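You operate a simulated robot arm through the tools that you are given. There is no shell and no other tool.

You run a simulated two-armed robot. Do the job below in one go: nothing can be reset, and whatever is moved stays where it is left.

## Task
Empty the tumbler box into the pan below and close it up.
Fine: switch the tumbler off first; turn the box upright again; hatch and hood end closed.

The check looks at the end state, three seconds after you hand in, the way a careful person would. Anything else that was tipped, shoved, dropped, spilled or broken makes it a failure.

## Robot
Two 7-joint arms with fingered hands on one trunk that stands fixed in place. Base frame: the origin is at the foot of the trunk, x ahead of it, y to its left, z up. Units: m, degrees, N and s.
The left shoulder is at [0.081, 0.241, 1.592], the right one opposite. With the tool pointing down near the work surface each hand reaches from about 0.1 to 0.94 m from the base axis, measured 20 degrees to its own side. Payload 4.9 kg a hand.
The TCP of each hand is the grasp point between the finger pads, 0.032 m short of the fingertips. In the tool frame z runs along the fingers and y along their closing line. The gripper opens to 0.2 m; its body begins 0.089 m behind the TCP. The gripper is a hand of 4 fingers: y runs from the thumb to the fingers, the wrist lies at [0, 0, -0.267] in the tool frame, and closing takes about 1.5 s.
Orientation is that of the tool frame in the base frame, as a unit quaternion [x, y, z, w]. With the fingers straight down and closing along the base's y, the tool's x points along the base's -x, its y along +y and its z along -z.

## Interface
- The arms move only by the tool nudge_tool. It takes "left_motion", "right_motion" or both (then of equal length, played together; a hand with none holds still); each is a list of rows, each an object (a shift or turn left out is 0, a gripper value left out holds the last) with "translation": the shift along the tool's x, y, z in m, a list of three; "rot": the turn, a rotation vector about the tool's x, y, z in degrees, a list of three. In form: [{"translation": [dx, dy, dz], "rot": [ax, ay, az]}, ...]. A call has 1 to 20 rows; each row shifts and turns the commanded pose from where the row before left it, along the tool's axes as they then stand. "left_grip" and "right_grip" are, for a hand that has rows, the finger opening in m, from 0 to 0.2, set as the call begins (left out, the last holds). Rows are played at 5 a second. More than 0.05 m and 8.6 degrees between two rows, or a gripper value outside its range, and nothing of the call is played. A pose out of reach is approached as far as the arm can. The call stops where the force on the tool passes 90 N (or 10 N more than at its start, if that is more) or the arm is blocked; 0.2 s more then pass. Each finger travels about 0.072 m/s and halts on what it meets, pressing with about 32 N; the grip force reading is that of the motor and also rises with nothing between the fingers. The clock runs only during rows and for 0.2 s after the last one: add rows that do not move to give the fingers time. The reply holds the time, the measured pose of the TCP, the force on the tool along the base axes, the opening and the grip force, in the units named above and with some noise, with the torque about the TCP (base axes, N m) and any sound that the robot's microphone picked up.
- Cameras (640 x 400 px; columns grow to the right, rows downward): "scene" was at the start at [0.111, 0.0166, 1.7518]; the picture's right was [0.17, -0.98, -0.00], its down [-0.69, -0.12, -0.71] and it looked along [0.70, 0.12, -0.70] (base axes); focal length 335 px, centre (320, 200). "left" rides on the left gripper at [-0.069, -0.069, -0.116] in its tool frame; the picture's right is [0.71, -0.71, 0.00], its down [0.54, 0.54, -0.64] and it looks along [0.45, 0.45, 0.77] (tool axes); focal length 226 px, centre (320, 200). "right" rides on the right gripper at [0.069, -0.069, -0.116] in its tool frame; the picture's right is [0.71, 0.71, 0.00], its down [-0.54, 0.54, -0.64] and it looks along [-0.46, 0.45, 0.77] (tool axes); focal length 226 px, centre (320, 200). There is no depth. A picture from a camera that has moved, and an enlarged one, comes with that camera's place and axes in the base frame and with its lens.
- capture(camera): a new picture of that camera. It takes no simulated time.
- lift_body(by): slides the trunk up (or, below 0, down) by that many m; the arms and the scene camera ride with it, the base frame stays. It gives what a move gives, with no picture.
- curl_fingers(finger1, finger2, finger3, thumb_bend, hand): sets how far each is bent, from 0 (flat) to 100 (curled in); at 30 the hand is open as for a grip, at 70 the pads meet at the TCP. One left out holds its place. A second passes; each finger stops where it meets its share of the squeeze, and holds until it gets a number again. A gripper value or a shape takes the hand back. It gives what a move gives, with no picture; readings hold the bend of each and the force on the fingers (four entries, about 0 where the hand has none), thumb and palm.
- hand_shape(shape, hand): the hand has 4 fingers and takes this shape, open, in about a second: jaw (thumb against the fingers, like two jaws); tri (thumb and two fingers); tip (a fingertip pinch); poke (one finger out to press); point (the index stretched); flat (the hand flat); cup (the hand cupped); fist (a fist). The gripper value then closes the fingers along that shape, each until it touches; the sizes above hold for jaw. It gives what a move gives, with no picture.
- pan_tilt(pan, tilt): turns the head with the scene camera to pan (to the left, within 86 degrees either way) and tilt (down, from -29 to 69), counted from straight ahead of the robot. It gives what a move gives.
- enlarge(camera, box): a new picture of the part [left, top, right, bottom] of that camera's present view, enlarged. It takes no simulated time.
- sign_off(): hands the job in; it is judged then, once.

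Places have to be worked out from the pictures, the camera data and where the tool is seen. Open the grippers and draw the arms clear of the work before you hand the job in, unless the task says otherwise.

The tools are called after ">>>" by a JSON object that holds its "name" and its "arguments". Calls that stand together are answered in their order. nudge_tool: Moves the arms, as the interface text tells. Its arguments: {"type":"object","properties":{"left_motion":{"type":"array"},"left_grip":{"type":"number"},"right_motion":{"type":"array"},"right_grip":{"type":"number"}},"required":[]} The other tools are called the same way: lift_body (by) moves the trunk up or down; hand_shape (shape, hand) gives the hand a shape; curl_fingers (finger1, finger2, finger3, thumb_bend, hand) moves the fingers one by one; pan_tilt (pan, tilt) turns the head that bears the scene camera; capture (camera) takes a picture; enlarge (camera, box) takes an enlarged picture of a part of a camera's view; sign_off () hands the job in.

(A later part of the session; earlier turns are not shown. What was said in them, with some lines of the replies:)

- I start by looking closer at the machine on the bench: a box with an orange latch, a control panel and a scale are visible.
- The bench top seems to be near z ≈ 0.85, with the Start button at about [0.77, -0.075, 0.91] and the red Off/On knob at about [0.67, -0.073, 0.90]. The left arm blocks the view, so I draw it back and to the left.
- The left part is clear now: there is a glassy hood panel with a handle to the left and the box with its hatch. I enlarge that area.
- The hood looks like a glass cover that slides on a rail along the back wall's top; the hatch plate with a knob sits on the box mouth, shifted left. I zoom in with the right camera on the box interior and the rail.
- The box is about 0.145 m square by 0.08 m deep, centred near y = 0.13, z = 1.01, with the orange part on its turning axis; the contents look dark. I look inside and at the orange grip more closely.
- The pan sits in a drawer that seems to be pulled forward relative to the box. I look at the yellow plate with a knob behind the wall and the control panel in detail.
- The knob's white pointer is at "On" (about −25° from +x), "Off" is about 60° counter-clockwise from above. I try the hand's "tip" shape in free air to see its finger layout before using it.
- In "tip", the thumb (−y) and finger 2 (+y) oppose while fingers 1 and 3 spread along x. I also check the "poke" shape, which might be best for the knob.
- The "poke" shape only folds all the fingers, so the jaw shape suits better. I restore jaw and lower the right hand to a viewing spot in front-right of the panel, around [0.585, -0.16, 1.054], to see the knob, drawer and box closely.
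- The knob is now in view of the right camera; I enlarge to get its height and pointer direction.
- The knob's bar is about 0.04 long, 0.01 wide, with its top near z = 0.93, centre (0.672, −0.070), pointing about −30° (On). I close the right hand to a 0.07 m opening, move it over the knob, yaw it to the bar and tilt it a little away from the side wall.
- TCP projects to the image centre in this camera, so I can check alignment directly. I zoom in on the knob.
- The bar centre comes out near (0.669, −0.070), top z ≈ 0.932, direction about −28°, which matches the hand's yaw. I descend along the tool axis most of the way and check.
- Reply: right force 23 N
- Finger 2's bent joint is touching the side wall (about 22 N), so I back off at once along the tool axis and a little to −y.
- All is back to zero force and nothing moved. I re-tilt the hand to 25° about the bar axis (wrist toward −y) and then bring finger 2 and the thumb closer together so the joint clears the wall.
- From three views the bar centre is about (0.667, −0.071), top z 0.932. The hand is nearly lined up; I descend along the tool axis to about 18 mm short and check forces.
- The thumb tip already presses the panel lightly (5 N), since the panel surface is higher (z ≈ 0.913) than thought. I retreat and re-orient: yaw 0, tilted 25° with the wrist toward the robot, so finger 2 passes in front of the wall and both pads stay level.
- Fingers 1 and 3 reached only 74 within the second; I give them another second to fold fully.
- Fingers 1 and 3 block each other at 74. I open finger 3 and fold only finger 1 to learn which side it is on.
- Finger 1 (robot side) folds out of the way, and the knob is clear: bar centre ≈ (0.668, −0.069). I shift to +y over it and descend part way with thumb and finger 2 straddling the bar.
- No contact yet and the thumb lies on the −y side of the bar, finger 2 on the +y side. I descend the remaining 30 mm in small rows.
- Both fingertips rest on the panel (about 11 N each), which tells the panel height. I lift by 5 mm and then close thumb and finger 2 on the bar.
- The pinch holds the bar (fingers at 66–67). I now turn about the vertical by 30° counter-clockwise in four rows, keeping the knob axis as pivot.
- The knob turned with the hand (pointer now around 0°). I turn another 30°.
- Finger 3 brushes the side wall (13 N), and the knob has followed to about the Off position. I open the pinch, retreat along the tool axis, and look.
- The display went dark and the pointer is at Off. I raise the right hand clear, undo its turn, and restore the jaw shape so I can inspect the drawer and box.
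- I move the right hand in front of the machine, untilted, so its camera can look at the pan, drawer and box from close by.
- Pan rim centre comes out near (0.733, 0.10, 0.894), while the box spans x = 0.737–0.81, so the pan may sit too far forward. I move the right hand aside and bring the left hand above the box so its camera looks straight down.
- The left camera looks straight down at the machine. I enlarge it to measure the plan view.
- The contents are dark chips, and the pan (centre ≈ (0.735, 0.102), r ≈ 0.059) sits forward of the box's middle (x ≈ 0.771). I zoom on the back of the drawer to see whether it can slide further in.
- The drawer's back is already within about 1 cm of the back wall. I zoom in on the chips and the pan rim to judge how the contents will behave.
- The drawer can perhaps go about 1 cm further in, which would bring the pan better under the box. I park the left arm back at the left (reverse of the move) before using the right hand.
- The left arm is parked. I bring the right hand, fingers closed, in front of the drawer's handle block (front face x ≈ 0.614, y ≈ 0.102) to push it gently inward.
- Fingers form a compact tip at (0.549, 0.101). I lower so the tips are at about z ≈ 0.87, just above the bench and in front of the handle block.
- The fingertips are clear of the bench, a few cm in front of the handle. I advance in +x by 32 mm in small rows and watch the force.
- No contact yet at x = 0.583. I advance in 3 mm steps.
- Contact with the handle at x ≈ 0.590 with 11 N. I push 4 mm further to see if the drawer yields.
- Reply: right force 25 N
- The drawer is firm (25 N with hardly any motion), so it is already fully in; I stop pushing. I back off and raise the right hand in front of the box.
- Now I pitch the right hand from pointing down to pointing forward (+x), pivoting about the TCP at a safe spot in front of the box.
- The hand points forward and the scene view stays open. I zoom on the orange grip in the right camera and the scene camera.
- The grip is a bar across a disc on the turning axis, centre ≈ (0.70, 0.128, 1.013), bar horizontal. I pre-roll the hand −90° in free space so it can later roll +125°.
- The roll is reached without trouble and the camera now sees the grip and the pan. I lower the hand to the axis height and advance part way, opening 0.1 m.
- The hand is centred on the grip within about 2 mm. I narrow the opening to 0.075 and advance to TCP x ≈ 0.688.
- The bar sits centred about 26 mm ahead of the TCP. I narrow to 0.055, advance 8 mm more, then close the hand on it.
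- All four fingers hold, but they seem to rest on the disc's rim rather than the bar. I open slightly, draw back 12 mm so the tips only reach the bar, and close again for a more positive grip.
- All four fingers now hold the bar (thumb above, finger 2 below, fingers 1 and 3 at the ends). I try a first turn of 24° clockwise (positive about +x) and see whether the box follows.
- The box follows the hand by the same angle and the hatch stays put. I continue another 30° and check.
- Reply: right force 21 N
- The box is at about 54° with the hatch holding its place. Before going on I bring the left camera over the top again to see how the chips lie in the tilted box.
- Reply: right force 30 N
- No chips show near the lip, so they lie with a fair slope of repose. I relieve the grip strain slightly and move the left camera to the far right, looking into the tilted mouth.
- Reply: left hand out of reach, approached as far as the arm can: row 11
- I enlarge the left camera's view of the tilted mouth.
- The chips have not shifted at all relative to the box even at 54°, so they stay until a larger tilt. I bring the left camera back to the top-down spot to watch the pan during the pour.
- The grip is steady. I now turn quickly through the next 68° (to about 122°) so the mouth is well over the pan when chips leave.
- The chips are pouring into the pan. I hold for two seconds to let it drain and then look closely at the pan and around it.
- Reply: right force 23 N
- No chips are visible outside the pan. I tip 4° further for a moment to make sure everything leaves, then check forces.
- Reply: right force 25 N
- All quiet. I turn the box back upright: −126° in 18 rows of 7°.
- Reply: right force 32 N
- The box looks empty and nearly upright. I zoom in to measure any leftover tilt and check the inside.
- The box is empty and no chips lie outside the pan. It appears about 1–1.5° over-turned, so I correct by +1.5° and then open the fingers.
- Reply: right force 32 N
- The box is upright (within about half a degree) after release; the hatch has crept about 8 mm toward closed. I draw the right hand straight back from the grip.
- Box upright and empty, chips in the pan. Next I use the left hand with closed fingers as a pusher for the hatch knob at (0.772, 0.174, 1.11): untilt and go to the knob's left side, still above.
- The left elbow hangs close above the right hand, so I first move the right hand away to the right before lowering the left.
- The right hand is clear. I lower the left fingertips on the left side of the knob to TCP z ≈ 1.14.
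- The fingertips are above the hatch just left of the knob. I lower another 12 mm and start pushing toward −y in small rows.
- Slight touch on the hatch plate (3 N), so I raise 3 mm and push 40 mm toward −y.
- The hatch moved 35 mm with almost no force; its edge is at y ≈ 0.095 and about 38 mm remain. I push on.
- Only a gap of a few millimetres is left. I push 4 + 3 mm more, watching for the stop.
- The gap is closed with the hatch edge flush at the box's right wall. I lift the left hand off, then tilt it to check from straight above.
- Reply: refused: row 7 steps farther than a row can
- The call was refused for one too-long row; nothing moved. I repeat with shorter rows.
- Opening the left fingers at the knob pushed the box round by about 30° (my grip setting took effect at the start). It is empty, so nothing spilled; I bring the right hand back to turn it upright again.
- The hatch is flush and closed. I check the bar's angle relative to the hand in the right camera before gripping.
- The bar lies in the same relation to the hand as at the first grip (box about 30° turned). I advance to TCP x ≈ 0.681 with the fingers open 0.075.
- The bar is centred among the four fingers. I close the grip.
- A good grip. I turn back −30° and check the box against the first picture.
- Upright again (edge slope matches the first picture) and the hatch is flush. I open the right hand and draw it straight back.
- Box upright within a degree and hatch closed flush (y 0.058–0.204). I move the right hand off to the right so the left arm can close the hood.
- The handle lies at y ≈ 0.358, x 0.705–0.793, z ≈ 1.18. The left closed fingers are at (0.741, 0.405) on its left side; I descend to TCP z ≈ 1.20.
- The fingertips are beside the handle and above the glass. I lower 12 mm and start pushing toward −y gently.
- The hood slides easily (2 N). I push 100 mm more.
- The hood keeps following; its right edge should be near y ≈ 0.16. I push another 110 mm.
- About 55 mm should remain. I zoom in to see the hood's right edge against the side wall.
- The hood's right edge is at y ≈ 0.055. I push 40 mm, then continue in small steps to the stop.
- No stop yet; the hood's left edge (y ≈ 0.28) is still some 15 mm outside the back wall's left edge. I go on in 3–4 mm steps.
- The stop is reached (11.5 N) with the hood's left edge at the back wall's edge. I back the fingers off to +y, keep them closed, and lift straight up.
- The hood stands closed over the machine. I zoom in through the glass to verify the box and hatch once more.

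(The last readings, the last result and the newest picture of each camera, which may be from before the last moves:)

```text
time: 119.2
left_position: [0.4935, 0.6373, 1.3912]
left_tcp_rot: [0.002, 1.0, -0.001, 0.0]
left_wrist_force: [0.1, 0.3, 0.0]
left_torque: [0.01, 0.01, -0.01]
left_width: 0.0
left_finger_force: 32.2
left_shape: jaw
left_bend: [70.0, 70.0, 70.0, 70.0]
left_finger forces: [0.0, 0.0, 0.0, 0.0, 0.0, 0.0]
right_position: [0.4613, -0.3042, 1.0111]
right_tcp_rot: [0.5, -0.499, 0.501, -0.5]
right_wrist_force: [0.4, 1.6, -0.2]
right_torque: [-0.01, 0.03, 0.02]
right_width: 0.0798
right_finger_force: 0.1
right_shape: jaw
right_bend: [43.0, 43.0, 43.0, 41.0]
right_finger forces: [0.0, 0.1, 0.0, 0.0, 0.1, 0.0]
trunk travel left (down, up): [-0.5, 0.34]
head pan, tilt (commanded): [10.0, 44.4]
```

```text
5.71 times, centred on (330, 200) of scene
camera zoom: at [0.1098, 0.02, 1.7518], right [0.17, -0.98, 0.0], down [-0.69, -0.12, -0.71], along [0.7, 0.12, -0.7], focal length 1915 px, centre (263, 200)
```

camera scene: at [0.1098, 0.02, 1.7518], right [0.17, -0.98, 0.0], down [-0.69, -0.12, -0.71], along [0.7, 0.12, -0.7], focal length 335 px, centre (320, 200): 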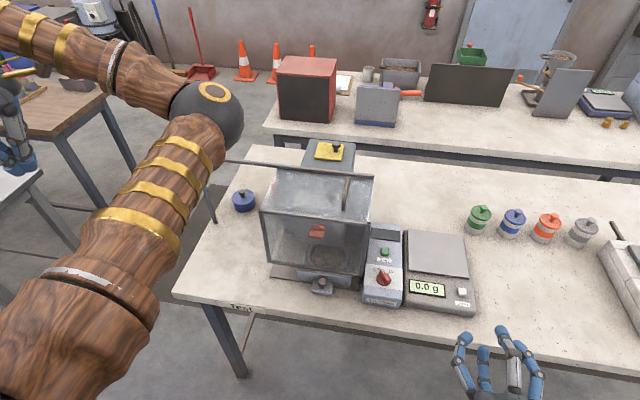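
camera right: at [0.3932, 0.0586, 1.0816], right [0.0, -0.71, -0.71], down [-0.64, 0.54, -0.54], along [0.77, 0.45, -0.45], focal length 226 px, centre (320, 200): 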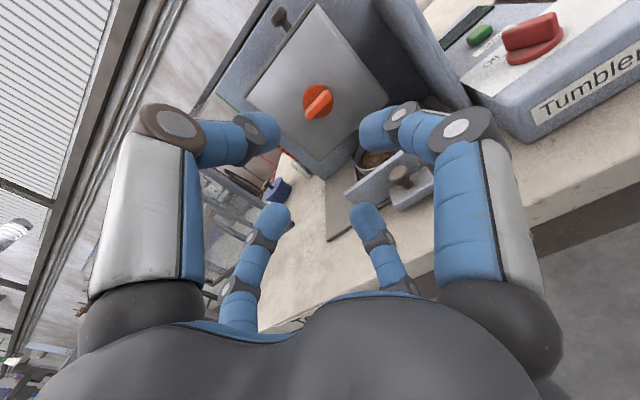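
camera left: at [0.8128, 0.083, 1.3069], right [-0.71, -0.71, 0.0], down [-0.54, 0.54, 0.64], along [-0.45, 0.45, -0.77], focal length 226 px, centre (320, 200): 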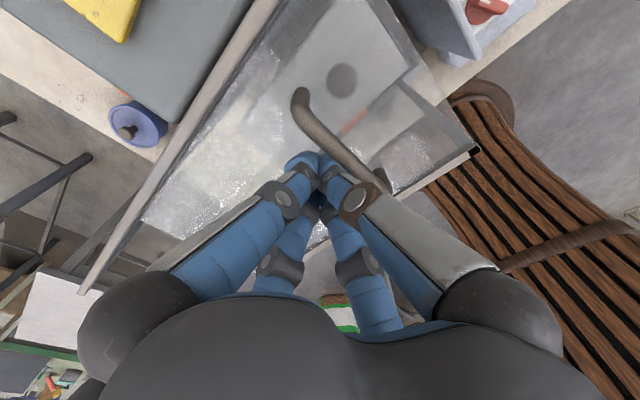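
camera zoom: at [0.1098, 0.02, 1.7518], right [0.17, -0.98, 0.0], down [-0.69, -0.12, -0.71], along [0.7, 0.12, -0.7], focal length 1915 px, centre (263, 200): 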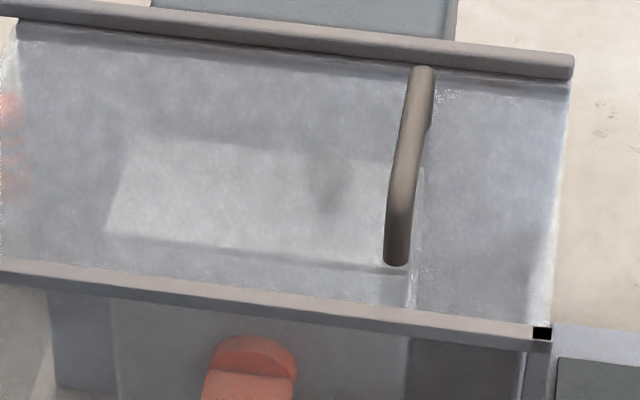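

Everything looks right: knob Off, display dark, box upright, hatch and hood closed, chips in the pan. I raise the right hand clear and open both grippers.

>>> {"name": "nudge_tool", "arguments": {"right_motion": [{"translation": [0.01, -0.04, -0.01]}, {"translation": [0.01, -0.04, -0.01]}, {"translation": [0.01, -0.04, -0.01]}, {"translation": [0.01, -0.04, 0]}, {"translation": [0, -0.04, 0]}, {"translation": [0, 0, 0]}, {"translation": [0, 0, 0]}], "left_motion": [{"translation": [0, 0, 0]}, {"translation": [0, 0, 0]}, {"translation": [0, 0, 0]}, {"translation": [0, 0, 0]}, {"translation": [0, 0, 0]}, {"translation": [0, 0, 0]}, {"translation": [0, 0, 0]}], "left_grip": 0.2, "right_grip": 0.2}}

>>> {"name": "capture", "arguments": {"camera": "scene"}}

>>> {"name": "enlarge", "arguments": {"camera": "scene", "box": [230, 150, 410, 310]}}

```text
time: 120.8
left_position: [0.4925, 0.6357, 1.3922]
left_tcp_rot: [0.001, 1.0, 0.0, 0.0]
left_wrist_force: [-1.0, -1.0, 0.3]
left_torque: [0.02, 0.05, 0.01]
left_width: 0.1999
left_finger_force: 0.0
left_shape: jaw
left_bend: [30.0, 30.0, 30.0, 30.0]
left_finger forces: [0.0, 0.1, 0.0, 0.0, 0.0, 0.0]
right_position: [0.435, -0.3502, 1.1878]
right_tcp_rot: [0.499, -0.499, 0.501, -0.501]
right_wrist_force: [-0.4, -0.3, 0.5]
right_torque: [-0.02, 0.0, -0.03]
right_width: 0.1999
right_finger_force: 0.0
right_shape: jaw
right_bend: [30.0, 30.0, 30.0, 30.0]
right_finger forces: [0.0, 0.1, 0.0, 0.1, 0.1, 0.0]
right hand out of reach, approached as far as the arm can: row 5
trunk travel left (down, up): [-0.5, 0.34]
head pan, tilt (commanded): [10.0, 44.4]
```

```text
taken
camera scene: at [0.1102, 0.0173, 1.7518], right [0.17, -0.98, 0.0], down [-0.69, -0.12, -0.71], along [0.7, 0.12, -0.7], focal length 335 px, centre (320, 200)
```

scene: 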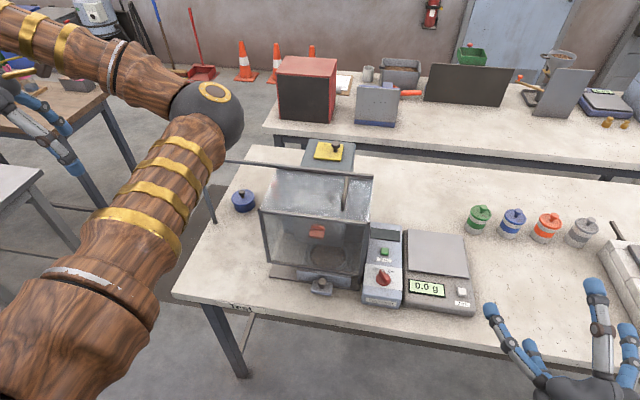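

```text
2.50 times, centred on (320, 230) of scene
camera zoom: at [0.1102, 0.0173, 1.7518], right [0.17, -0.98, 0.0], down [-0.69, -0.12, -0.71], along [0.7, 0.12, -0.7], focal length 838 px, centre (320, 125)
```

zoom: 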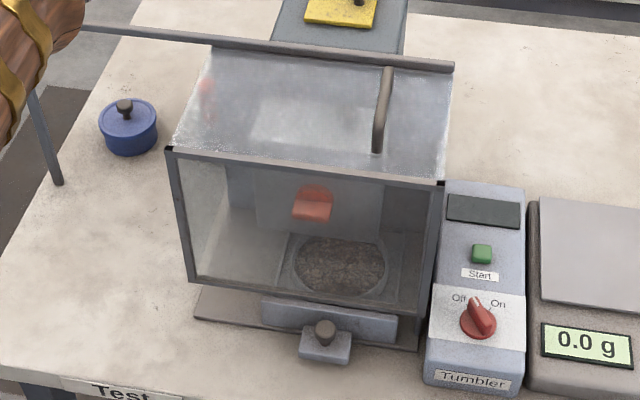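

All conditions are met: the tumbler is off, the chips are in the pan, the box is upright, hatch and hood are closed, nothing else was disturbed, and both hands are open and clear. I hand in.

>>> {"name": "sign_off", "arguments": {}}

```text
The job is handed in.
```

The tumbler box has been emptied into the pan and closed up, and the job is handed in.

- **Switch:** I turned the tumbler off first. The knob points to Off and the display is dark.
- **Contents:** The chips are in the pan and I saw none outside it. The floor of the box looked clear when I checked. The part under the hatch was hidden from view.
- **Box:** It is upright again, within about a degree by my measurement.
- **Hatch and hood:** Both are closed. The hatch sits flush with the box's edges, and the hood is pushed right up to its stop.

**Bumps and pushes along the way:**
- While I was lining up on the knob, the right hand's fingers pressed the tumbler's side wall (up to about 22 N) and its panel (up to about 19 N).
- I pushed the pan drawer with about 25 N to see if it would go further in. It did not move.
- After closing the hatch, I opened the left hand too close to its knob and turned the box about 30°. It was already empty, so nothing spilled, and I turned it back upright.

Nothing else on the bench looks moved, and both hands are open and clear of the work.
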